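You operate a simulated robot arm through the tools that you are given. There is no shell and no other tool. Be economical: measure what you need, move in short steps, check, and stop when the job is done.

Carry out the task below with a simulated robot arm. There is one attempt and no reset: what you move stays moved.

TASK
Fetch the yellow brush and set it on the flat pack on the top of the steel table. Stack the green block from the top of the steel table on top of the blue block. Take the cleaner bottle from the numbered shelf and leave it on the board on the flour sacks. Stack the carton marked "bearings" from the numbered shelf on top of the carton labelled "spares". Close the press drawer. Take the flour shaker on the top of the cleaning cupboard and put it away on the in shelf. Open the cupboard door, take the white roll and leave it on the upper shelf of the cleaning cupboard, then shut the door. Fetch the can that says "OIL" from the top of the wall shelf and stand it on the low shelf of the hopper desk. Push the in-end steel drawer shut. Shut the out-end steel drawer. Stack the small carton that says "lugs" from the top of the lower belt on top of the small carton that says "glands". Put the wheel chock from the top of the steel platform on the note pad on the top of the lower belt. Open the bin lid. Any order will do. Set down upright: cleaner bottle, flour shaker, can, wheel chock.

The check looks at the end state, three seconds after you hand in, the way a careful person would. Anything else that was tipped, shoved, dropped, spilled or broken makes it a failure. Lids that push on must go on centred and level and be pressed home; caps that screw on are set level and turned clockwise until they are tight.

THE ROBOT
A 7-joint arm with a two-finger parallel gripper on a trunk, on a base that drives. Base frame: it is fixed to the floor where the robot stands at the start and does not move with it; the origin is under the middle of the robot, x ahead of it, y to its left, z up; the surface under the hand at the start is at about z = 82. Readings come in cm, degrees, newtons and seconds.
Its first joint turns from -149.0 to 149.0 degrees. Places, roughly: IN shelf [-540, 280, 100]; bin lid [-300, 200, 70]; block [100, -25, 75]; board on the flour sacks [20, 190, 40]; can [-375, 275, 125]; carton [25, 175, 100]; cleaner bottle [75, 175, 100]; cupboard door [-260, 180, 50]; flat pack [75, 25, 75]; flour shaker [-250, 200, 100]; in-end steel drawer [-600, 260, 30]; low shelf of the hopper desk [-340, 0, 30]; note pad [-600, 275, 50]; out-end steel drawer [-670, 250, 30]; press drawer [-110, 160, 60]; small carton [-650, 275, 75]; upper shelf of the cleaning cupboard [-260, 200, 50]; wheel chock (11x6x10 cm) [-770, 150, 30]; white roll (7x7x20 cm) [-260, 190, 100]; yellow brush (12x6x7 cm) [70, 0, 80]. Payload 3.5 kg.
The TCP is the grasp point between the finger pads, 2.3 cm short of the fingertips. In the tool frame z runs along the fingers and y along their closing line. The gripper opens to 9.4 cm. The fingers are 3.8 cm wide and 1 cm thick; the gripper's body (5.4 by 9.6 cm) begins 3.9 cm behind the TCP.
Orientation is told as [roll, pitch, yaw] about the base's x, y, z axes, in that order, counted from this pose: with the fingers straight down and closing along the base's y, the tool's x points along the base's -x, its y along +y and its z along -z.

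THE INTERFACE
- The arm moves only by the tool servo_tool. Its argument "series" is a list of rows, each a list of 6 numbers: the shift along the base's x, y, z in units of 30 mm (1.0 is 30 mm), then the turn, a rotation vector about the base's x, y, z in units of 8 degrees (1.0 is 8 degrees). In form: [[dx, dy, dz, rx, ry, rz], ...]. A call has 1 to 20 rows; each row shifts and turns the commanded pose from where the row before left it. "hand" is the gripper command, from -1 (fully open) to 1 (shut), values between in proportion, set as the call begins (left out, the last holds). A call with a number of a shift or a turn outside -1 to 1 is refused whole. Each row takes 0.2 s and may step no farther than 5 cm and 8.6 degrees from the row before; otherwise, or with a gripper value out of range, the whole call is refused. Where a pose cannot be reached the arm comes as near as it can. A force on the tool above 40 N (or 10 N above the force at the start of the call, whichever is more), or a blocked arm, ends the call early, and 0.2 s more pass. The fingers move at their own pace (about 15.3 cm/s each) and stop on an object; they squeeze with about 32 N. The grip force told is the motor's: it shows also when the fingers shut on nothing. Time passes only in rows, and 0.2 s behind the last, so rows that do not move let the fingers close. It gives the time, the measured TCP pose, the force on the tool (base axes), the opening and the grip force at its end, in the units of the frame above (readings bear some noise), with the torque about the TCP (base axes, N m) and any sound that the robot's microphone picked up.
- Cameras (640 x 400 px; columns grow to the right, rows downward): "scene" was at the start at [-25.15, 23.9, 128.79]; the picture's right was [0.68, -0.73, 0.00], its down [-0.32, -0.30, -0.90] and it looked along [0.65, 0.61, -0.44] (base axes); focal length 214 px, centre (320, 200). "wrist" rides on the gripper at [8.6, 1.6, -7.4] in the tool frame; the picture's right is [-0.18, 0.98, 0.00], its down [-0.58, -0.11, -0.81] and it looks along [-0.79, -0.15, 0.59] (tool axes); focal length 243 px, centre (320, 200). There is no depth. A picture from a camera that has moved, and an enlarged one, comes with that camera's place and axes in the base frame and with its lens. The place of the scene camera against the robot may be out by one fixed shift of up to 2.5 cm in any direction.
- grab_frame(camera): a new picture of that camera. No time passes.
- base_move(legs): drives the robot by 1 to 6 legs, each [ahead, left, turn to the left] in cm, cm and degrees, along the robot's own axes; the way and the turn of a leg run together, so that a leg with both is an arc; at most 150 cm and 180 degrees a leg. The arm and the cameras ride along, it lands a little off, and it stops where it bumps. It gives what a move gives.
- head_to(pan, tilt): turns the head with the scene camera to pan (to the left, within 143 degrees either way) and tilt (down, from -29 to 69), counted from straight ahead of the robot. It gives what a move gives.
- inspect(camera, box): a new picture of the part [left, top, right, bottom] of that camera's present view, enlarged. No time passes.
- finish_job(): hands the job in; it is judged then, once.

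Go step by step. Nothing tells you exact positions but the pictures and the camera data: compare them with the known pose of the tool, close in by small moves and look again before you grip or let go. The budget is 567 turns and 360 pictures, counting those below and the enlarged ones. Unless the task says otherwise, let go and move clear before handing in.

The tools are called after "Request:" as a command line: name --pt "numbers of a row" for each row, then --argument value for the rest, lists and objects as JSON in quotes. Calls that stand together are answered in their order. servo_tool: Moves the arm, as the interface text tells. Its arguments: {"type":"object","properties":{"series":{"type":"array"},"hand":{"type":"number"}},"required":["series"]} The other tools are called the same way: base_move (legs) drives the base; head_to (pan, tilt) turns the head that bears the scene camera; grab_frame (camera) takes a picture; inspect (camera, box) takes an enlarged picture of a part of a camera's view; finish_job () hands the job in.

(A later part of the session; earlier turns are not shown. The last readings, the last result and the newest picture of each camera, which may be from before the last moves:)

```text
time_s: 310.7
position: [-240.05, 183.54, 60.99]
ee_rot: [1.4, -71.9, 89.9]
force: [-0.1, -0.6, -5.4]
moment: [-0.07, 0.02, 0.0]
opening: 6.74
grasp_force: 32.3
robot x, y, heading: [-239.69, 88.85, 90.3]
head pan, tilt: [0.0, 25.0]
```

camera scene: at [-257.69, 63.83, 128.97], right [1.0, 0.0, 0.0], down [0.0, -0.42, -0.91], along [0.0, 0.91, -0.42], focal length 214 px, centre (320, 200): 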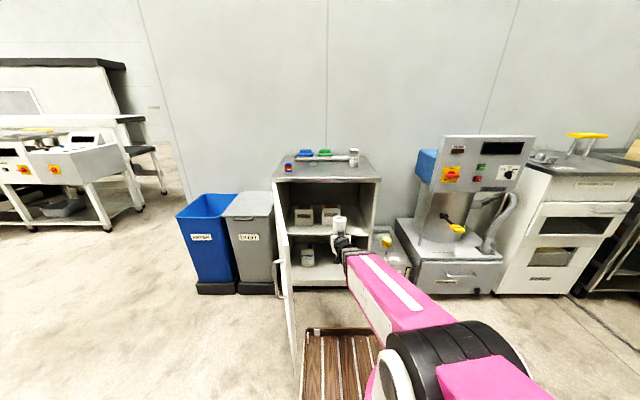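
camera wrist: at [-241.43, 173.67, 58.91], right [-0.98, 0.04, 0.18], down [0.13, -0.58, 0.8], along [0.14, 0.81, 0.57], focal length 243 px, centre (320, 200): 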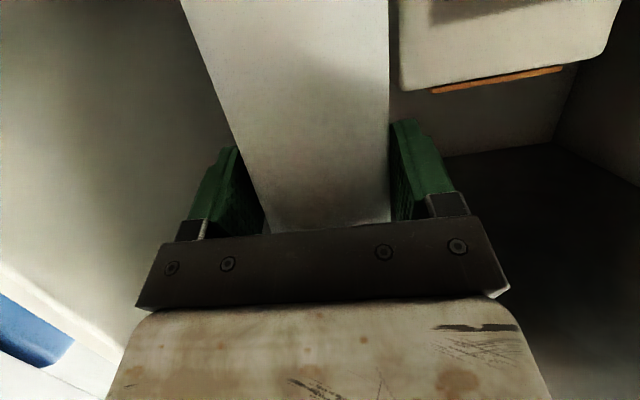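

Request:
servo_tool --pt "0 0 -0.1 0 0 0" --pt "0 0 -0.1 0 0 0" --pt "0 0 -0.1 0 0 0" --pt "0 0 0 0 0 0"

Request:
inspect --camera "scene" --box '[320, 180, 380, 240]'

```text
time_s: 311.7
position: [-239.97, 183.62, 60.03]
ee_rot: [1.4, -72.1, 89.8]
force: [-0.4, 0.5, -5.3]
moment: [-0.05, 0.02, 0.0]
opening: 6.73
grasp_force: 31.7
robot x, y, heading: [-240.05, 89.27, 90.0]
head pan, tilt: [0.0, 25.0]
```

```text
6.67 times, centred on (350, 210) of scene
camera zoom: at [-257.69, 63.84, 128.97], right [1.0, 0.0, 0.0], down [0.0, -0.42, -0.91], along [0.0, 0.91, -0.42], focal length 1430 px, centre (120, 133)
```

zoom: 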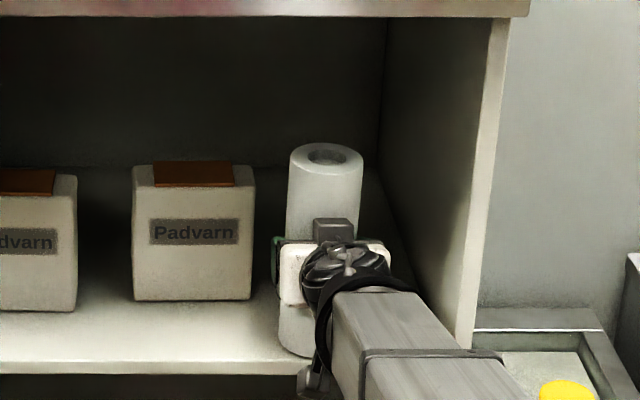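

Request:
servo_tool --pt "0 0 -0.08 0 0 0" --pt "0 0 -0.08 0 0 0" --pt "0 0 -0.08 0 0 0" --pt "0 0 0 0 0 0"

Request:
servo_tool --pt "0 0 -0.08 0 0 0" --pt "0 0 -0.08 0 0 0" --pt "0 0 0 0 0 0"

Request:
inspect --camera "scene" --box '[320, 180, 380, 240]'

```text
time_s: 312.7
position: [-240.09, 183.46, 59.72]
ee_rot: [1.5, -72.0, 89.8]
force: [-3.5, 0.1, 25.2]
moment: [0.25, -0.16, -0.09]
opening: 6.77
grasp_force: 31.8
robot x, y, heading: [-240.15, 89.08, 90.2]
head pan, tilt: [0.0, 25.0]
```

```text
time_s: 313.5
position: [-240.09, 183.48, 59.21]
ee_rot: [1.6, -71.9, 89.7]
force: [-6.0, -3.8, 24.3]
moment: [0.22, 0.04, 0.04]
opening: 6.72
grasp_force: 31.8
robot x, y, heading: [-240.02, 88.82, 90.5]
head pan, tilt: [0.0, 25.0]
```

```text
6.67 times, centred on (350, 210) of scene
camera zoom: at [-257.7, 63.74, 128.96], right [1.0, 0.0, 0.0], down [0.0, -0.42, -0.91], along [0.0, 0.91, -0.42], focal length 1430 px, centre (120, 133)
```

zoom: 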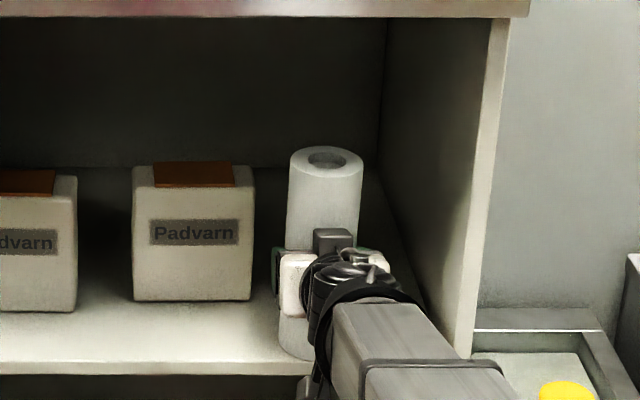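

Contact. Ease, release and back straight out.

Request:
servo_tool --pt "0 0 0.06 0 0 0" --pt "0 0 0 0 0 0"

Request:
servo_tool --pt "0 0 0 0 0 0" --pt "0 0 0 0 0 0" --pt "0 -0.1 0 0 0 0" --pt "0 -0.3 0 0 0 0" --pt "0 -0.5 0 0 0 0" --pt "0 -0.7 0 0 0 0" --pt "0 -0.7 0 0 0 0" --pt "0 -0.7 0 0 0 0" --pt "0 -0.7 0 0 0 0" --pt "0 -0.7 0 0 0 0" --pt "0 -0.5 0 0 0 0" --pt "0 -0.2 0 0 0 0" --hand -1

Request:
grab_frame --camera "scene"

```text
time_s: 314.1
position: [-239.97, 183.48, 59.18]
ee_rot: [1.5, -71.9, 89.8]
force: [-2.2, -0.7, 0.5]
moment: [0.03, 0.13, 0.02]
opening: 6.73
grasp_force: 32.2
robot x, y, heading: [-239.76, 89.0, 90.1]
head pan, tilt: [0.0, 25.0]
```

```text
time_s: 316.7
position: [-239.98, 168.34, 59.29]
ee_rot: [1.6, -71.9, 89.8]
force: [0.6, 0.7, -0.6]
moment: [0.0, -0.01, 0.01]
opening: 9.4
grasp_force: 0.0
robot x, y, heading: [-240.18, 89.17, 90.2]
head pan, tilt: [0.0, 25.0]
```

```text
193 pictures are left
camera scene: at [-257.69, 63.82, 128.97], right [1.0, 0.0, 0.0], down [0.0, -0.42, -0.91], along [0.0, 0.91, -0.42], focal length 214 px, centre (320, 200)
```

scene: 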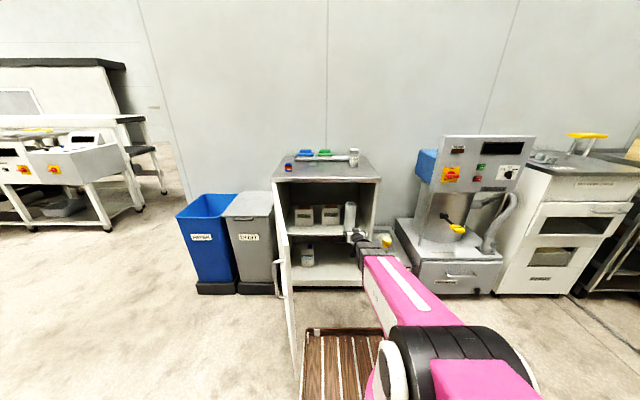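

Roll is placed. Now to shut the door: re-park right as before and bring the hand round to the outer face of the door.

Request:
base_move --legs '[[-13, 0, 0], [0, -26, 0]]'

Request:
servo_tool --pt "-0.2 -0.4 0.1 -0.3 0 0" --pt "-0.4 -0.7 0.2 -0.8 0 0" --pt "-0.6 -0.8 0.2 -1 0 0" --pt "-0.8 -0.8 0.2 -1 0 0" --pt "-0.9 -0.8 0.2 -1 0 0" --pt "-0.9 -0.7 0 -1 0 0" --pt "-1 -0.6 0 -1 0 0" --pt "-1 -0.5 0 -1 0 0" --pt "-1 -0.4 0 -1 0 0" --pt "-1 -0.3 0 -0.9 0 0" --pt "-1 -0.3 0 0 0 0" --pt "-1 -0.3 0 0 0 0" --pt "-1 -0.3 0 0 0 0" --pt "-1 -0.3 0 0 0 0" --pt "-1 -0.3 0 0 0 0" --pt "-1 -0.2 0 0 0 0" --pt "-1 -0.2 0 0 0 0" --pt "-0.6 0 0 0 0 0" --hand 1

Request:
grab_frame --camera "scene"

```text
time_s: 319.4
position: [-213.87, 155.76, 59.15]
ee_rot: [1.6, -72.0, 90.0]
force: [-0.7, -0.5, -0.1]
moment: [-0.01, 0.03, 0.0]
opening: 9.41
grasp_force: 0.1
robot x, y, heading: [-213.73, 76.41, 90.4]
head pan, tilt: [0.0, 25.0]
```

```text
time_s: 323.2
position: [-259.0, 133.21, 61.59]
ee_rot: [-0.1, -3.5, 89.9]
force: [0.3, 0.9, -0.2]
moment: [-0.02, -0.02, 0.02]
opening: 0.01
grasp_force: 32.5
out of reach, approached as far as the arm can: row 2
robot x, y, heading: [-213.48, 76.68, 90.0]
head pan, tilt: [0.0, 25.0]
```

```text
192 pictures are left
camera scene: at [-231.42, 51.2, 128.97], right [1.0, 0.0, 0.0], down [0.0, -0.42, -0.91], along [0.0, 0.91, -0.42], focal length 214 px, centre (320, 200)
```

scene: 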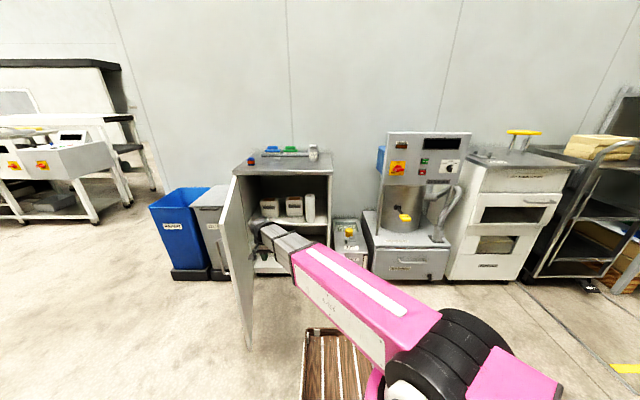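

Request:
servo_tool --pt "0 0 0.4 0.4 0 0" --pt "0 0 0.8 0 0 0" --pt "0 0 1 0 0 0" --pt "0 0 1 0 0 0" --pt "-0.2 0 1 0 0 0" --pt "-0.5 -0.1 1 0 0 0" --pt "-0.8 -0.3 1 0 0 0" --pt "-1 -0.4 0.6 0 0 0" --pt "-1 -0.5 0.2 0 0 0" --pt "-1 -0.5 0 0 0 0" --pt "-1 -0.5 0 0 0 0" --pt "-1 -0.5 0 0 0 0" --pt "-1 -0.5 0 0 0 0" --pt "-1 -0.4 0 0 0 0" --pt "-1 -0.2 0 0 0 0" --pt "-0.6 0 0 0 0 0" --pt "-0.2 0 0 0 0 0" --pt "0 0 0 0 0 0"

Request:
grab_frame --camera "wrist"

Request:
grab_frame --camera "scene"

```text
time_s: 327.0
position: [-289.9, 121.38, 82.66]
ee_rot: [0.0, -6.8, 89.9]
force: [-0.1, -0.2, 0.1]
moment: [0.01, -0.01, -0.01]
opening: 0.01
grasp_force: 32.4
robot x, y, heading: [-213.7, 76.3, 90.4]
head pan, tilt: [0.0, 25.0]
```

```text
191 pictures are left
camera wrist: at [-291.55, 111.92, 89.22], right [-0.98, 0.18, 0.02], down [0.11, 0.48, 0.87], along [0.15, 0.86, -0.49], focal length 243 px, centre (320, 200)
```

wrist: 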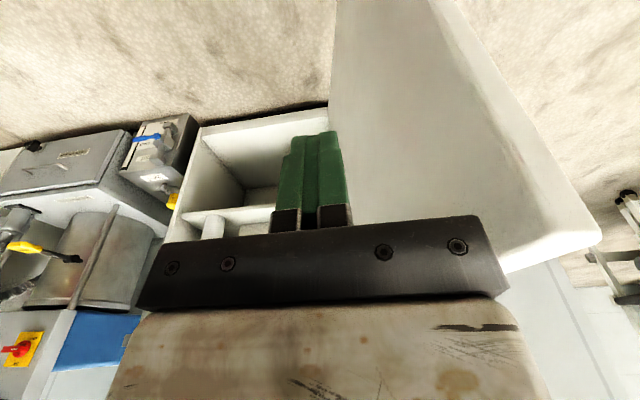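

```text
190 pictures are left
camera scene: at [-231.42, 51.2, 128.97], right [1.0, 0.0, 0.0], down [0.0, -0.42, -0.91], along [0.0, 0.91, -0.42], focal length 214 px, centre (320, 200)
```

scene: 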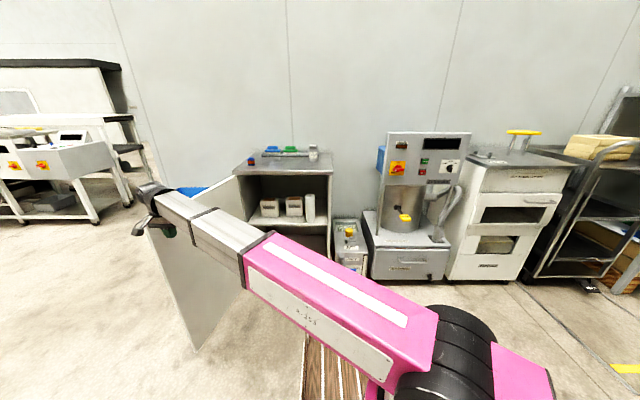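

The low pass pushed the door further open (~112°), harmlessly. I'll raise the hand, re-park in front of the door's left side and push it shut from outside.

Request:
servo_tool --pt "0.1 0 0.3 0 0 0" --pt "0.3 0 0.8 0 0 0" --pt "0.5 -0.2 0.9 0 0 0" --pt "0.7 -0.2 0.9 0 0 0" --pt "0.7 -0.2 0.9 0 0 0" --pt "0.5 0 0.8 0 0 0" --pt "0.3 0 0.5 0 0 0" --pt "0 0 0 0 0 0"

Request:
base_move --legs '[[-22, 0, 0], [0, 85, 0]]'

Request:
grab_frame --camera "scene"

Request:
grab_frame --camera "wrist"

```text
time_s: 328.8
position: [-280.87, 119.44, 97.99]
ee_rot: [0.0, -6.8, 89.9]
force: [-0.2, 0.0, -0.4]
moment: [-0.05, 0.0, -0.01]
opening: 0.0
grasp_force: 32.3
robot x, y, heading: [-213.28, 76.21, 90.2]
head pan, tilt: [0.0, 25.0]
```

```text
time_s: 334.6
position: [-359.92, 94.74, 98.1]
ee_rot: [0.1, -6.8, 93.0]
force: [0.2, -0.9, -0.6]
moment: [-0.01, 0.02, 0.0]
opening: 0.0
grasp_force: 32.4
robot x, y, heading: [-290.66, 55.21, 93.4]
head pan, tilt: [0.0, 25.0]
stopped in leg 2: the robot was blocked; the commanded pose is now the measured one
```

```text
189 pictures are left
camera scene: at [-307.09, 29.07, 128.97], right [1.0, 0.06, 0.0], down [0.02, -0.42, -0.91], along [-0.05, 0.9, -0.42], focal length 214 px, centre (320, 200)
```

scene: 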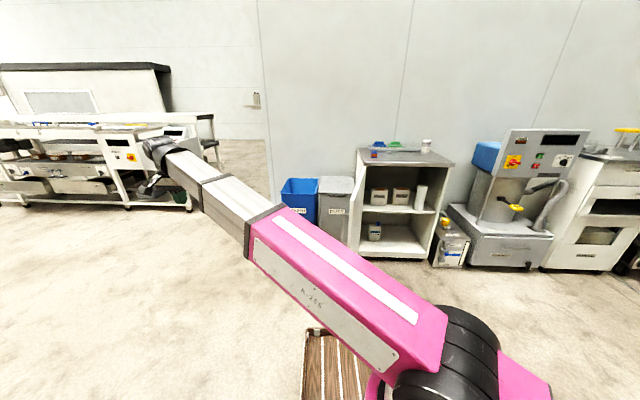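

```text
188 pictures are left
camera wrist: at [-361.03, 85.13, 104.54], right [-0.99, 0.13, 0.02], down [0.08, 0.49, 0.87], along [0.1, 0.86, -0.49], focal length 243 px, centre (320, 200)
```

wrist: 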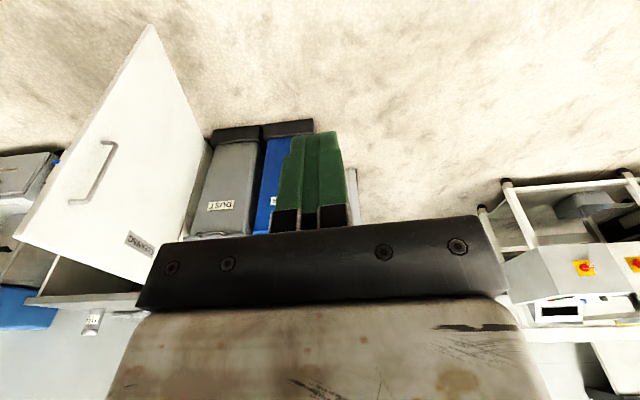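

Blocked by something behind-left (likely the hopper desk). Look there.

Request:
head_to --pan 100 --tilt 35

Request:
grab_frame --camera "scene"

Request:
head_to --pan -30 --tilt 25

Request:
grab_frame --camera "scene"

```text
time_s: 336.4
position: [-359.86, 94.77, 98.07]
ee_rot: [-0.1, -6.8, 93.0]
force: [0.2, -0.7, -0.7]
moment: [-0.02, 0.0, 0.0]
opening: 0.03
grasp_force: 31.8
robot x, y, heading: [-290.59, 55.16, 93.1]
head pan, tilt: [100.0, 35.0]
```

```text
187 pictures are left
camera scene: at [-315.13, 17.85, 127.39], right [-0.23, 0.97, 0.0], down [0.56, 0.13, -0.82], along [-0.8, -0.19, -0.57], focal length 214 px, centre (320, 200)
```

scene: 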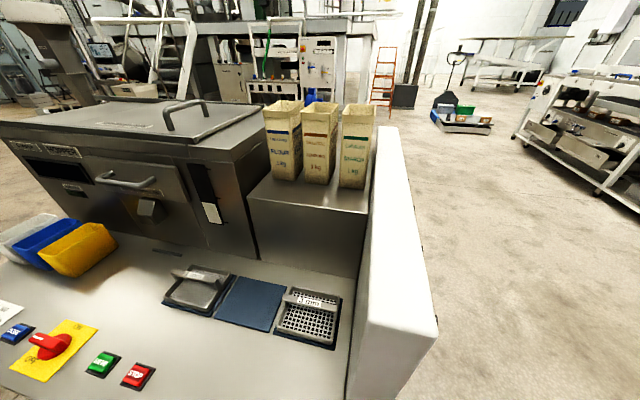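

```text
time_s: 338.5
position: [-360.06, 94.67, 98.01]
ee_rot: [0.0, -6.8, 93.0]
force: [-0.2, -0.4, -0.4]
moment: [0.02, -0.03, 0.03]
opening: 0.0
grasp_force: 32.3
robot x, y, heading: [-290.51, 55.46, 93.1]
head pan, tilt: [-30.0, 25.0]
```

```text
186 pictures are left
camera scene: at [-302.43, 28.11, 128.97], right [0.89, -0.45, 0.0], down [-0.19, -0.38, -0.91], along [0.41, 0.81, -0.42], focal length 214 px, centre (320, 200)
```

scene: 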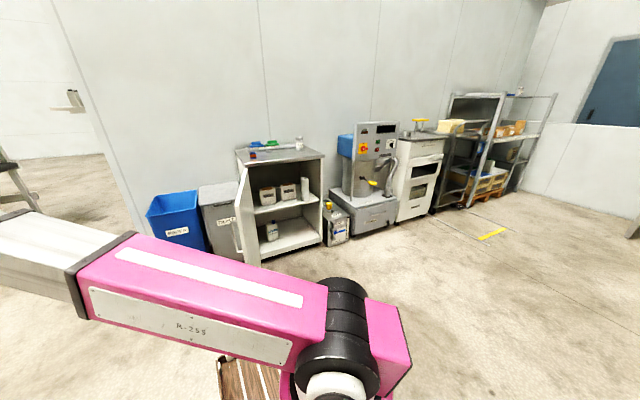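

Request:
servo_tool --pt "0.2 0.3 0 0 0 0" --pt "0.4 0.8 0 0 0 0" --pt "0.5 1 0 0 0 0" --pt "0.5 1 0 0 0 0" --pt "0.6 1 0 0 0 0" --pt "0.7 1 0 0 0 0" --pt "0.8 1 0 0 0 0" --pt "0.9 1 0 0 0 0" --pt "1 1 0 0 0 0" --pt "1 1 0 0 0 0" --pt "1 1 0 0 0 0" --pt "1 1 0 0 0 0" --pt "1 1 0 0 0 0" --pt "1 1 0 0 0 0" --pt "1 1 0 0 0 0" --pt "1 0.8 0 0 0 0" --pt "1 0.5 0 0 0 0" --pt "1 0.3 0 0 0 0" --pt "0.6 0 0 0 0 0" --pt "0.2 0 0 0 0 0"

Request:
grab_frame --camera "wrist"

```text
time_s: 342.7
position: [-313.7, 142.07, 98.14]
ee_rot: [0.0, -6.7, 93.0]
force: [-0.1, 0.0, -0.1]
moment: [0.02, -0.03, 0.02]
opening: 0.0
grasp_force: 31.8
robot x, y, heading: [-290.55, 55.24, 93.4]
head pan, tilt: [-30.0, 25.0]
```

```text
185 pictures are left
camera wrist: at [-314.82, 132.43, 104.7], right [-0.99, 0.13, 0.02], down [0.08, 0.49, 0.87], along [0.1, 0.86, -0.49], focal length 243 px, centre (320, 200)
```

wrist: 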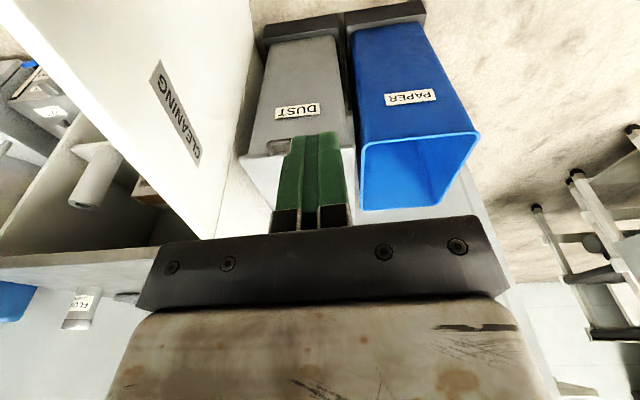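

Request:
servo_tool --pt "0 0 -0.3 0 0 0" --pt "0 0 -0.8 0 0 0" --pt "0 0 -0.9 0 0 0" --pt "0 0 -0.9 0 0 0" --pt "0 0 -0.9 0 0 0" --pt "0 0 -0.9 0 0 0" --pt "0 0 -0.6 0 0 0" --pt "0.2 0 -0.2 0 0 0" --pt "0.4 -0.1 0 0 0 0" --pt "0.5 -0.1 0 0 0 0" --pt "0.5 -0.1 0 0 0 0" --pt "0.5 -0.1 0 0 0 0" --pt "0.5 -0.1 0 0 0 0" --pt "0.5 -0.1 0 0 0 0" --pt "0.5 -0.1 0 0 0 0" --pt "0.5 -0.1 0 0 0 0"

Request:
grab_frame --camera "wrist"

Request:
grab_frame --camera "scene"

```text
time_s: 346.1
position: [-301.31, 139.46, 81.62]
ee_rot: [-0.1, -6.8, 93.1]
force: [0.3, 0.5, -0.6]
moment: [0.02, 0.04, -0.02]
opening: 0.0
grasp_force: 32.1
robot x, y, heading: [-290.76, 55.13, 93.3]
head pan, tilt: [-30.0, 25.0]
```

```text
184 pictures are left
camera wrist: at [-302.44, 129.89, 88.09], right [-0.99, 0.13, 0.02], down [0.08, 0.49, 0.87], along [0.1, 0.86, -0.49], focal length 243 px, centre (320, 200)
```

wrist: 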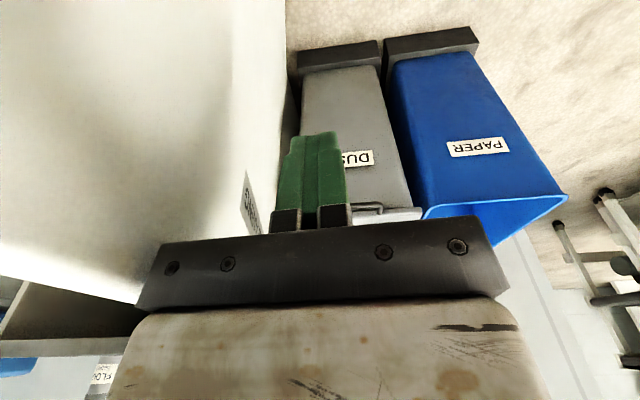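

```text
183 pictures are left
camera scene: at [-302.41, 28.11, 128.97], right [0.89, -0.45, 0.0], down [-0.19, -0.38, -0.91], along [0.41, 0.81, -0.42], focal length 214 px, centre (320, 200)
```

scene: 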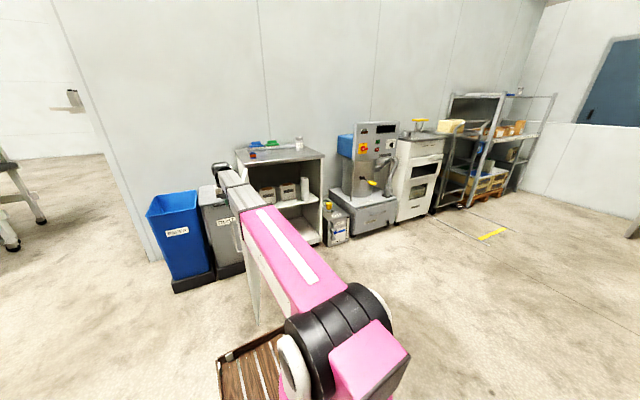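

Request:
servo_tool --pt "0.3 -0.1 0 0 0 0" --pt "0.5 -0.17 0 0 0 0" --pt "0.58 -0.19 0 0 0 0" --pt "0.58 -0.19 0 0 0 0" --pt "0.58 -0.19 0 0 0 0" --pt "0.58 -0.19 0 0 0 0" --pt "0.58 -0.19 0 0 0 0" --pt "0.58 -0.19 0 0 0 0" --pt "0.58 -0.1 0 0 0 0" --pt "0.6 0 0 0 0 0" --pt "0.6 0.05 0 0 0 0" --pt "0.6 0.05 0 0 0 0" --pt "0.6 0.1 0 0 0 0" --pt "0.6 0.1 0 0 0 0" --pt "0.6 0.15 0 0 0 0" --pt "0.6 0.2 0 0 0 0"

Request:
grab_frame --camera "scene"

```text
time_s: 349.5
position: [-274.24, 136.94, 81.48]
ee_rot: [0.0, -6.7, 93.0]
force: [0.1, 0.5, 0.0]
moment: [0.01, 0.0, -0.06]
opening: 0.0
grasp_force: 32.1
robot x, y, heading: [-290.62, 55.5, 93.3]
head pan, tilt: [-30.0, 25.0]
```

```text
182 pictures are left
camera scene: at [-302.41, 28.11, 128.97], right [0.89, -0.45, 0.0], down [-0.19, -0.38, -0.91], along [0.41, 0.81, -0.42], focal length 214 px, centre (320, 200)
```

scene: 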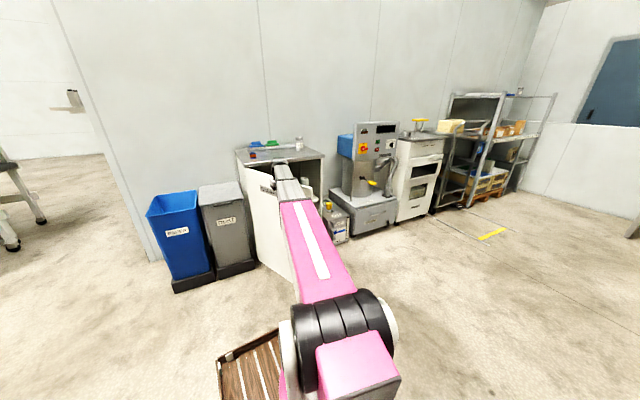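

Request:
servo_tool --pt "0.4 0.2 0 0 0 0" --pt "0.6 0.3 0 0 0 0" --pt "0.6 0.35 0 0 0 0" --pt "0.55 0.4 0 0 0 0" --pt "0.5 0.45 0 0 0 0" --pt "0.5 0.5 0 0 0 0" --pt "0.4 0.5 0 0 0 0" --pt "0.3 0.4 0 0 0 0" --pt "0 0 0 0 0 0"

Request:
grab_frame --camera "scene"

```text
time_s: 351.5
position: [-262.59, 146.25, 81.41]
ee_rot: [0.0, -6.8, 92.9]
force: [0.0, 0.1, -0.5]
moment: [0.01, -0.03, -0.02]
opening: 0.0
grasp_force: 31.9
robot x, y, heading: [-290.65, 55.62, 93.4]
head pan, tilt: [-30.0, 25.0]
```

```text
181 pictures are left
camera scene: at [-302.41, 28.11, 128.97], right [0.89, -0.45, 0.0], down [-0.19, -0.38, -0.91], along [0.41, 0.81, -0.42], focal length 214 px, centre (320, 200)
```

scene: 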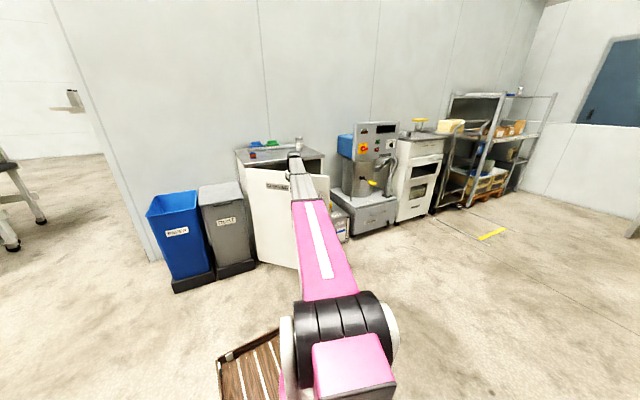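

Request:
servo_tool --pt "0 -0.3 0 0 0 0" --pt "0 -0.7 0 0 0 0" --pt "0 -0.7 0 0.5 0 0" --pt "0 -0.6 -0.2 1 0 0" --pt "0 -0.4 -0.4 1 0 0" --pt "0 -0.2 -0.5 1 0 0" --pt "0 0 -0.6 1 0 0" --pt "0 0 -0.6 1 0 0" --pt "0 0 -0.6 1 0 0" --pt "0 0 -0.5 1 0 0" --pt "0 0 -0.3 1 0 0" --pt "0 0 0 0.5 0 0" --pt "0 0 0 0 0 0"

Request:
grab_frame --camera "scene"

Request:
grab_frame --camera "wrist"

```text
time_s: 354.3
position: [-262.69, 137.41, 70.42]
ee_rot: [-14.3, -78.3, 105.1]
force: [0.1, 0.6, 0.2]
moment: [-0.01, 0.04, 0.04]
opening: 0.0
grasp_force: 32.2
robot x, y, heading: [-290.67, 55.53, 93.3]
head pan, tilt: [-30.0, 25.0]
```

```text
180 pictures are left
camera scene: at [-302.41, 28.11, 128.97], right [0.89, -0.45, 0.0], down [-0.19, -0.38, -0.91], along [0.41, 0.81, -0.42], focal length 214 px, centre (320, 200)
```

scene: 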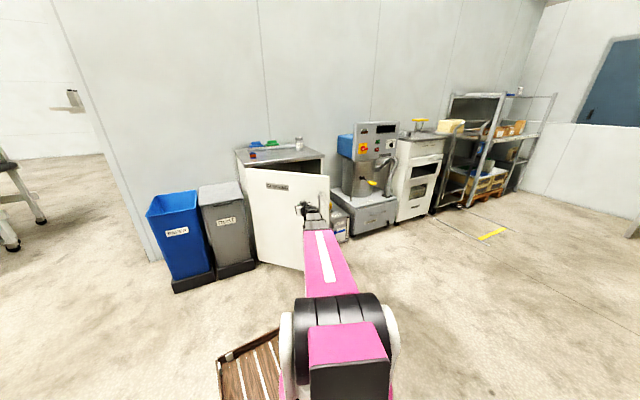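

```text
179 pictures are left
camera wrist: at [-263.72, 128.33, 63.48], right [-0.99, 0.02, 0.13], down [0.08, -0.68, 0.73], along [0.1, 0.74, 0.67], focal length 243 px, centre (320, 200)
```

wrist: 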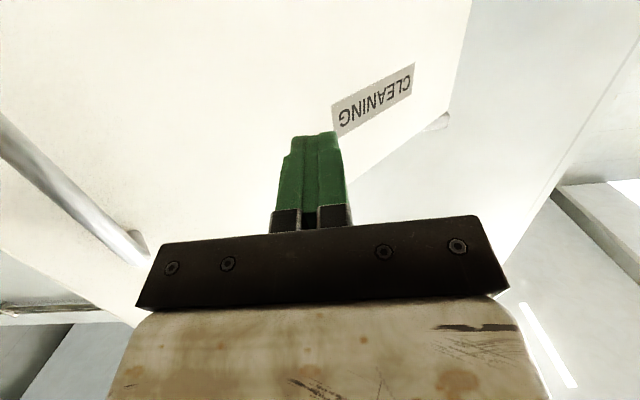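

Request:
servo_tool --pt "0 0.3 0 0 0 0" --pt "0 0.5 0 0 0 0" --pt "0.1 0.6 0 0 0 0" --pt "0.1 0.6 0 0 0 0" --pt "0.1 0.6 0 0 0 0" --pt "0.1 0.6 0 0 0 0" --pt "0.1 0.6 0 0 0 0" --pt "0.1 0.6 0 0 0 0" --pt "0.1 0.6 0 0 0 0" --pt "0.1 0.6 0 0 0 0" --pt "0 0.4 0 0 0 0"

Request:
grab_frame --camera "scene"

```text
time_s: 356.7
position: [-260.23, 155.49, 70.34]
ee_rot: [-14.2, -78.5, 104.7]
force: [0.4, 0.9, -0.6]
moment: [-0.01, 0.02, 0.01]
opening: 0.0
grasp_force: 31.6
robot x, y, heading: [-290.46, 55.37, 93.2]
head pan, tilt: [-30.0, 25.0]
```

```text
178 pictures are left
camera scene: at [-302.41, 28.11, 128.97], right [0.89, -0.45, 0.0], down [-0.19, -0.38, -0.91], along [0.41, 0.81, -0.42], focal length 214 px, centre (320, 200)
```

scene: 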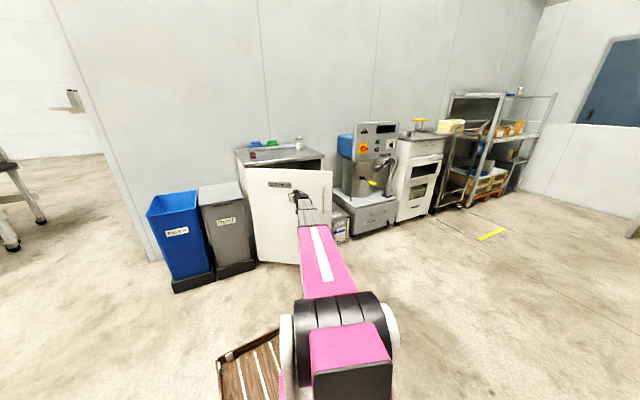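

Door is ~30° from shut. Drive the base ahead to continue the push.

Request:
base_move --legs '[[10, -8, -2]]'

Request:
grab_frame --camera "scene"

```text
time_s: 358.0
position: [-249.58, 164.82, 70.29]
ee_rot: [-14.2, -78.4, 103.0]
force: [0.7, -0.3, 0.6]
moment: [0.02, 0.03, -0.03]
opening: 0.0
grasp_force: 32.1
robot x, y, heading: [-283.3, 66.07, 91.7]
head pan, tilt: [-30.0, 25.0]
```

```text
177 pictures are left
camera scene: at [-295.72, 39.03, 128.97], right [0.88, -0.48, 0.0], down [-0.2, -0.37, -0.91], along [0.43, 0.8, -0.42], focal length 214 px, centre (320, 200)
```

scene: 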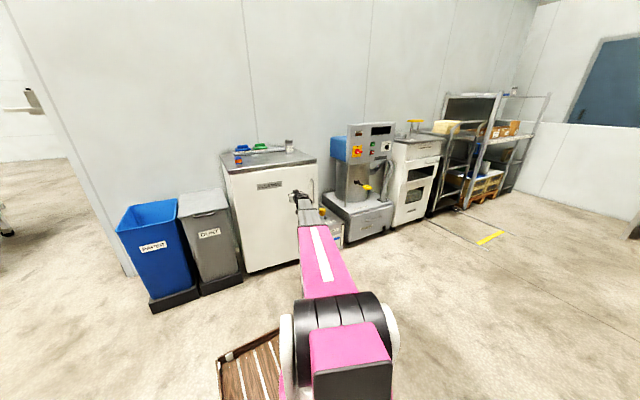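

Request:
servo_tool --pt "0 0.2 0 0 0 0" --pt "0 0.4 0 0 0 0" --pt "0 0.4 0 0 0 0" --pt "0 0.4 0 0 0 0" --pt "0 0.3 0 0 0 0" --pt "0 0.3 0 0 0 0" --pt "0 0.2 0 0 0 0" --pt "0 0.2 0 0 0 0" --pt "0 0.2 0 0 0 0" --pt "0 0.2 0 0 0 0" --pt "0 0.2 0 0 0 0"

Request:
inspect --camera "scene" --box '[200, 130, 360, 290]'

```text
time_s: 360.4
position: [-249.38, 173.93, 70.44]
ee_rot: [-14.3, -78.4, 103.2]
force: [-0.1, 0.0, 1.2]
moment: [-0.01, -0.01, -0.01]
opening: 0.0
grasp_force: 32.4
robot x, y, heading: [-282.78, 65.58, 91.7]
head pan, tilt: [-30.0, 25.0]
```

```text
2.50 times, centred on (280, 210) of scene
camera zoom: at [-295.72, 39.03, 128.97], right [0.88, -0.48, 0.0], down [-0.2, -0.37, -0.91], along [0.43, 0.8, -0.42], focal length 536 px, centre (420, 175)
```

zoom: 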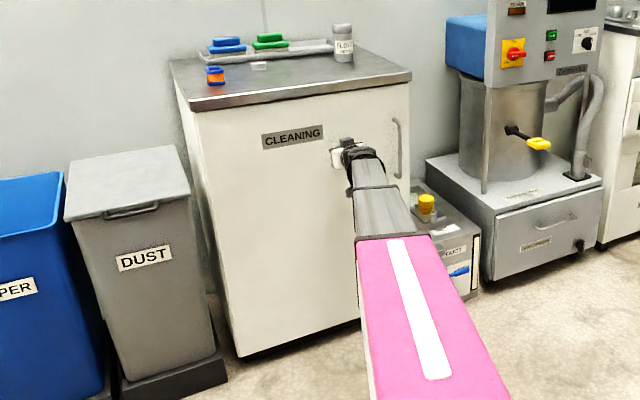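

Request:
servo_tool --pt "0 0.15 0 0 0 0" --pt "0 0.15 0 0 0 0" --pt "0 0.15 0 0 0 0" --pt "0 0.15 0 0 0 0" --pt "0 0.15 0 0 0 0" --pt "0 0.15 0 0 0 0" --pt "0 0.15 0 0 0 0" --pt "0 0.15 0 0 0 0"

Request:
inspect --camera "scene" --box '[200, 130, 360, 290]'

```text
time_s: 361.2
position: [-249.41, 174.56, 70.37]
ee_rot: [-14.0, -78.3, 102.9]
force: [0.1, -2.8, -0.5]
moment: [0.07, 0.04, 0.05]
opening: 0.0
grasp_force: 31.7
robot x, y, heading: [-283.23, 65.69, 91.2]
head pan, tilt: [-30.0, 25.0]
stopped in row 3: the force on the tool passed its limit at 47 N (the readings are from after the stop); the commanded pose is now the measured one
```

```text
2.50 times, centred on (280, 210) of scene
camera zoom: at [-295.73, 38.97, 128.97], right [0.88, -0.48, 0.0], down [-0.2, -0.37, -0.91], along [0.43, 0.8, -0.42], focal length 536 px, centre (420, 175)
```

zoom: 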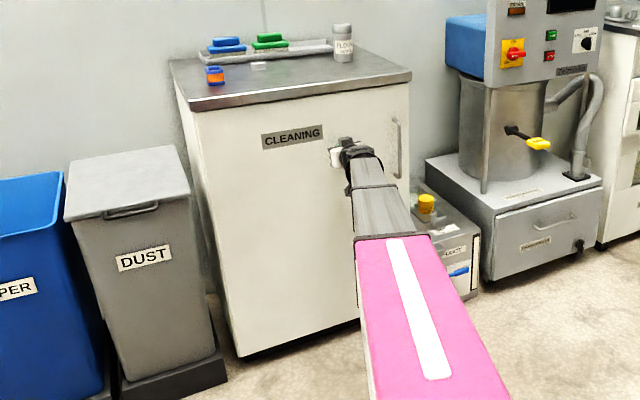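

Cupboard is shut. Next the dust bin's lid: retreat and move in front of it.

Request:
servo_tool --pt "0 -0.3 0 0 0 0" --pt "0 -0.7 0 0 0 0" --pt "-0.3 -0.9 0 0 0 -0.3" --pt "-0.6 -0.9 0 0 0 -0.5" --pt "-0.8 -0.9 0 0 0 -0.5" --pt "-0.8 -0.9 -0.2 0 0 -0.3" --pt "-0.8 -0.9 -0.3 0 0 0" --pt "-0.8 -0.6 -0.4 0 0 0" --pt "-0.8 -0.4 -0.4 0 0 0" --pt "-0.5 0 -0.4 0 0 0" --pt "-0.2 0 -0.2 0 0 0"

Request:
base_move --legs '[[18, 12, -1.5]]'

Request:
head_to --pan 0 --tilt 28

Request:
grab_frame --camera "scene"

Request:
grab_frame --camera "wrist"

```text
time_s: 363.6
position: [-265.61, 155.75, 64.95]
ee_rot: [-14.1, -78.4, 90.1]
force: [0.0, 0.3, 0.5]
moment: [0.03, 0.0, -0.02]
opening: 0.01
grasp_force: 32.1
out of reach, approached as far as the arm can: row 6, 7, 8
robot x, y, heading: [-283.26, 65.52, 91.3]
head pan, tilt: [-30.0, 25.0]
```

```text
time_s: 365.3
position: [-275.59, 173.64, 64.92]
ee_rot: [-14.1, -78.3, 88.5]
force: [0.1, 0.2, -0.1]
moment: [-0.01, -0.02, -0.02]
opening: 0.0
grasp_force: 31.8
robot x, y, heading: [-295.59, 83.96, 89.9]
head pan, tilt: [-30.0, 25.0]
```

```text
time_s: 366.2
position: [-275.47, 173.48, 64.88]
ee_rot: [-14.2, -78.2, 88.5]
force: [-0.7, -0.3, 0.4]
moment: [0.04, 0.02, 0.01]
opening: 0.02
grasp_force: 31.5
robot x, y, heading: [-295.19, 84.36, 89.8]
head pan, tilt: [0.0, 28.0]
```

```text
174 pictures are left
camera scene: at [-313.11, 58.7, 128.49], right [1.0, 0.0, 0.0], down [0.0, -0.47, -0.88], along [0.0, 0.88, -0.47], focal length 214 px, centre (320, 200)
```

scene: 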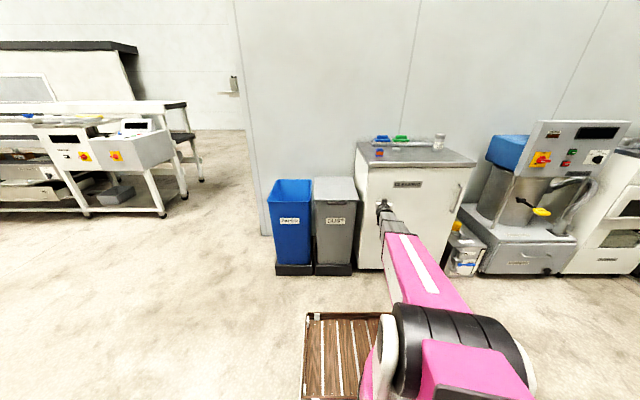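

```text
173 pictures are left
camera wrist: at [-278.99, 165.11, 58.01], right [-0.95, 0.3, 0.13], down [-0.11, -0.67, 0.73], along [0.31, 0.68, 0.67], focal length 243 px, centre (320, 200)
```

wrist: 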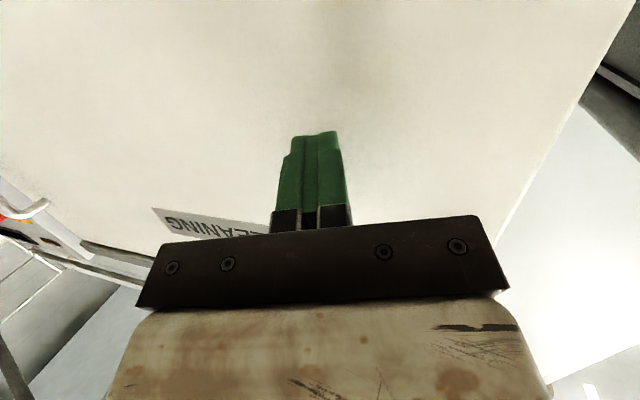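

Request:
inspect --camera "scene" --box '[250, 160, 410, 290]'

Request:
servo_tool --pt "0 -0.3 0 0 0 0" --pt "-0.3 -0.6 0 0 0 0" --pt "-0.6 -0.6 0 0 0 0" --pt "-0.9 -0.4 0 0 0 0" --pt "-0.9 -0.2 0.2 0 0 0" --pt "-0.9 0 0.3 0 0 0" --pt "-0.9 0 0.5 0 0 0" --pt "-0.9 0 0.7 0 0 0" --pt "-0.9 0 0.8 0 0 0" --pt "-0.9 0 0.8 0 0 0" --pt "-0.9 0 0.6 0 0 0" --pt "-0.7 0 0.3 0 0 0" --pt "-0.3 0 0 0 0 0"

Request:
grab_frame --camera "wrist"

```text
3.08 times, centred on (330, 225) of scene
camera zoom: at [-313.11, 58.7, 128.49], right [1.0, 0.0, 0.0], down [0.0, -0.47, -0.88], along [0.0, 0.88, -0.47], focal length 660 px, centre (289, 123)
```

zoom: 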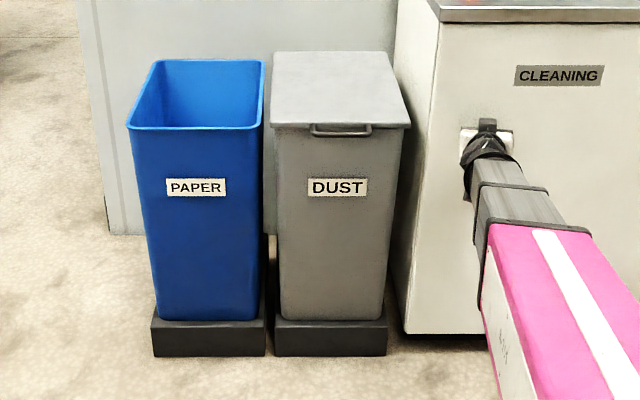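

```text
time_s: 369.0
position: [-303.0, 167.22, 77.48]
ee_rot: [-14.1, -78.3, 88.6]
force: [-0.4, -0.2, -0.1]
moment: [-0.04, 0.02, -0.02]
opening: 0.04
grasp_force: 32.6
robot x, y, heading: [-295.35, 84.07, 90.0]
head pan, tilt: [0.0, 28.0]
```

```text
171 pictures are left
camera wrist: at [-306.39, 158.76, 70.65], right [-0.95, 0.3, 0.13], down [-0.11, -0.67, 0.73], along [0.31, 0.68, 0.67], focal length 243 px, centre (320, 200)
```

wrist: 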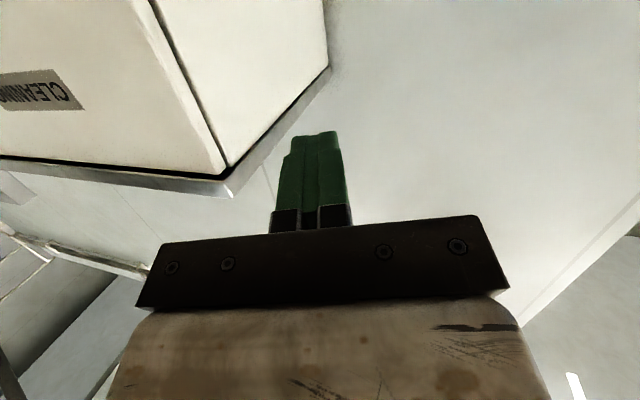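

Request:
servo_tool --pt "0 -0.4 0.2 -0.5 0 0" --pt "0 -0.6 0.3 -1 0 0" --pt "0 -0.6 0.3 -1 0 0" --pt "0 -0.6 0.3 -1 0 0" --pt "0 -0.5 0.2 -1 0 0" --pt "0 -0.3 0 -1 0 0" --pt "0 0 0 -1 0 0" --pt "0 0 0 -1 0 0" --pt "0 0 0 -1 0 0" --pt "0 0 0 -1 0 0" --pt "0 0 0 0 0 0"

Request:
grab_frame --camera "wrist"

```text
time_s: 371.4
position: [-302.8, 158.19, 81.42]
ee_rot: [-15.9, -2.3, 89.7]
force: [0.2, 0.2, 0.1]
moment: [-0.02, 0.0, -0.01]
opening: 0.03
grasp_force: 32.0
robot x, y, heading: [-295.64, 84.16, 89.8]
head pan, tilt: [0.0, 28.0]
```

```text
170 pictures are left
camera wrist: at [-306.37, 149.26, 88.03], right [-0.94, 0.2, -0.26], down [-0.11, 0.55, 0.83], along [0.31, 0.81, -0.5], focal length 243 px, centre (320, 200)
```

wrist: 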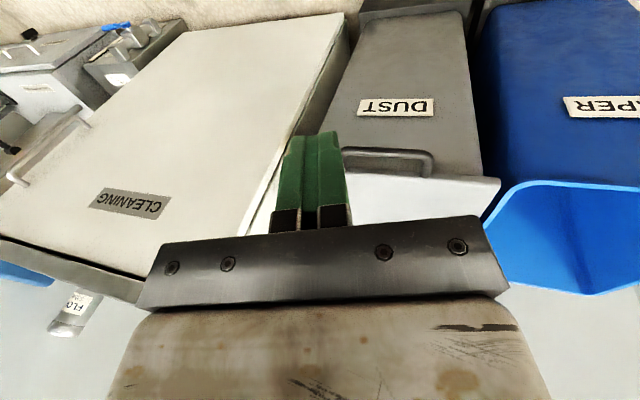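

Handle bar seen at about (−304.5, 171.5, 66). I'll straighten the tool, make it horizontal and bring the fingertips under the bar.

Request:
servo_tool --pt "0 -0.2 0 0 0.5 0" --pt "0 -0.3 0 0 1 0" --pt "0 -0.2 0 0.3 0.5 0" --pt "0 0 -0.1 1 0 0" --pt "0 0 -0.3 1 0 0" --pt "0 0 -0.5 1 0 0" --pt "0 0 -0.7 1 0 0" --pt "-0.1 0 -0.8 1 0 0" --pt "-0.2 0 -0.8 1 0 0" --pt "-0.2 0 -0.8 1 0 0" --pt "-0.1 0 -0.8 1 0 0" --pt "0 0 -0.8 1 0 0" --pt "0 0 -0.6 1 0 0" --pt "0 0 -0.4 0.2 0 0" --pt "0 0 -0.1 0 0 0"

Request:
inspect --camera "scene" --box '[270, 160, 410, 270]'

```text
time_s: 374.6
position: [-304.45, 156.12, 61.43]
ee_rot: [12.3, -88.5, 62.5]
force: [-0.2, 0.1, -0.3]
moment: [0.01, 0.01, -0.01]
opening: 0.02
grasp_force: 32.4
out of reach, approached as far as the arm can: row 1, 2, 3
robot x, y, heading: [-295.08, 83.93, 89.9]
head pan, tilt: [0.0, 28.0]
```

```text
3.64 times, centred on (340, 215) of scene
camera zoom: at [-313.12, 58.7, 128.49], right [1.0, 0.0, 0.0], down [0.0, -0.47, -0.88], along [0.0, 0.88, -0.47], focal length 780 px, centre (247, 146)
```

zoom: 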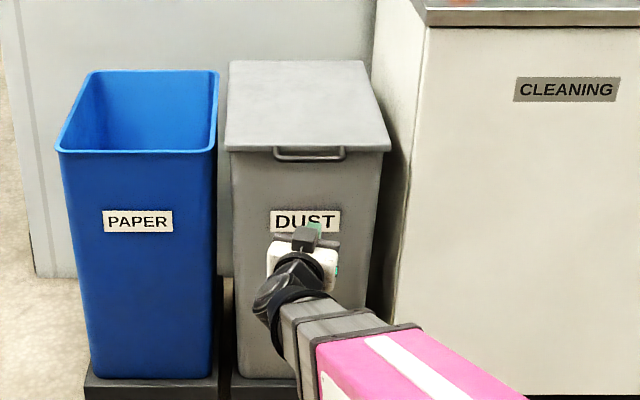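

Request:
base_move --legs '[[13, 0, 0]]'

Request:
grab_frame --camera "wrist"

Request:
inspect --camera "scene" --box '[270, 160, 410, 270]'

```text
time_s: 375.9
position: [-304.41, 169.11, 61.37]
ee_rot: [11.6, -88.5, 63.2]
force: [0.7, -0.2, -0.3]
moment: [0.01, -0.01, -0.03]
opening: 0.0
grasp_force: 31.7
robot x, y, heading: [-295.07, 96.4, 90.0]
head pan, tilt: [0.0, 28.0]
```

```text
168 pictures are left
camera wrist: at [-308.01, 162.04, 53.05], right [-0.95, 0.26, 0.19], down [-0.1, -0.79, 0.6], along [0.31, 0.55, 0.78], focal length 243 px, centre (320, 200)
```

wrist: 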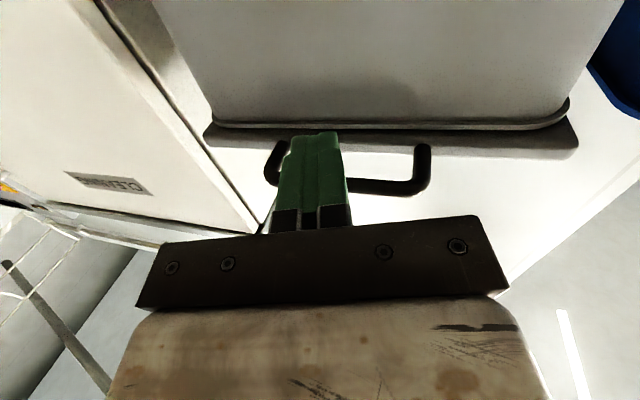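

```text
3.64 times, centred on (340, 215) of scene
camera zoom: at [-313.11, 71.57, 128.49], right [1.0, 0.0, 0.0], down [0.0, -0.47, -0.88], along [0.0, 0.88, -0.47], focal length 780 px, centre (247, 146)
```

zoom: 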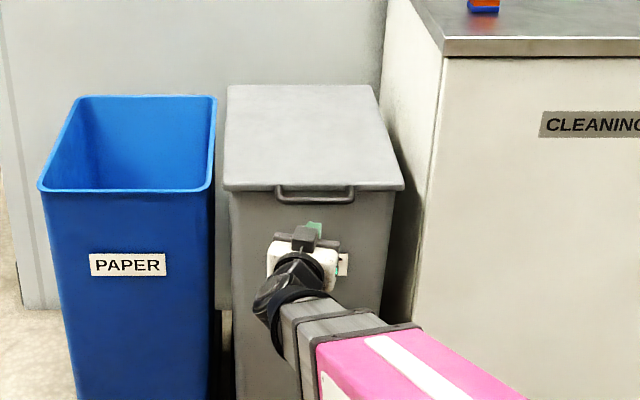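

Fingertips are just under the handle bar. Raise it.

Request:
servo_tool --pt "0 0 0.2 0 0 0" --pt "0 0 0.4 0 0 0" --pt "0 0 0.4 0 0 0" --pt "0 0 0.4 0 0 0" --pt "0 0.05 0.5 0 0 0" --pt "0 0.05 0.5 0 0 0" --pt "0 0.08 0.5 0 0 0" --pt "0 0.1 0.5 0 0 0"

Request:
grab_frame --camera "wrist"

Request:
inspect --camera "scene" --box '[270, 160, 410, 270]'

```text
time_s: 377.7
position: [-304.32, 169.91, 71.57]
ee_rot: [10.5, -88.6, 64.1]
force: [-0.4, 0.3, 0.4]
moment: [0.03, -0.01, 0.02]
opening: 0.0
grasp_force: 32.4
robot x, y, heading: [-294.88, 96.45, 89.9]
head pan, tilt: [0.0, 28.0]
```

```text
166 pictures are left
camera wrist: at [-307.93, 162.92, 63.3], right [-0.95, 0.26, 0.19], down [-0.1, -0.79, 0.6], along [0.31, 0.55, 0.78], focal length 243 px, centre (320, 200)
```

wrist: 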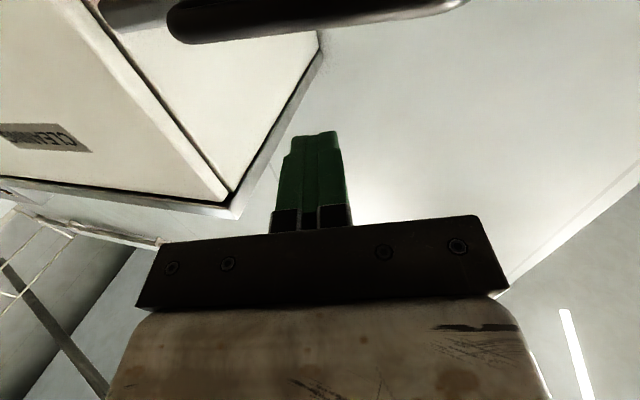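

```text
3.64 times, centred on (340, 215) of scene
camera zoom: at [-313.11, 71.57, 128.49], right [1.0, 0.0, 0.0], down [0.0, -0.47, -0.88], along [0.0, 0.88, -0.47], focal length 780 px, centre (247, 146)
```

zoom: 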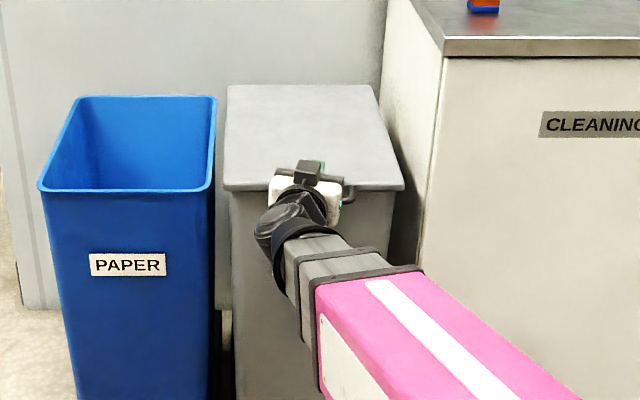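

The tips passed just in front of the bar (bar at y≈173, z≈66.4). Go back down, further in, and raise again.

Request:
servo_tool --pt "0 -0.2 -0.2 0 0 0" --pt "0 -0.2 -0.5 0 0 0" --pt "0 0 -0.6 0 0 0" --pt "0 0 -0.7 0 0 0" --pt "0 0 -0.7 0 0 0" --pt "0 0 -0.7 0 0 0" --pt "0 0.2 -0.4 0 0 0" --pt "0 0.4 0 0 0 0" --pt "0 0.4 0 0 0 0" --pt "0 0.3 0 0 0 0" --pt "0 0 0 0 0 0"

Request:
grab_frame --camera "wrist"

```text
time_s: 380.1
position: [-304.46, 172.67, 60.18]
ee_rot: [11.3, -88.5, 63.4]
force: [0.5, 0.1, -0.5]
moment: [0.01, -0.01, 0.02]
opening: 0.0
grasp_force: 31.8
robot x, y, heading: [-294.91, 96.96, 90.2]
head pan, tilt: [0.0, 28.0]
```

```text
164 pictures are left
camera wrist: at [-308.07, 165.61, 51.86], right [-0.95, 0.26, 0.19], down [-0.1, -0.79, 0.6], along [0.31, 0.55, 0.78], focal length 243 px, centre (320, 200)
```

wrist: 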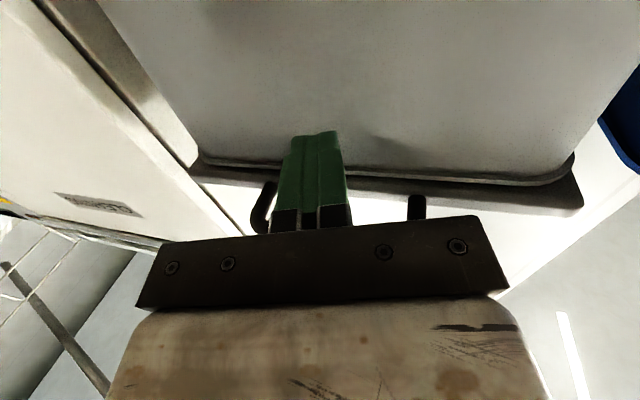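

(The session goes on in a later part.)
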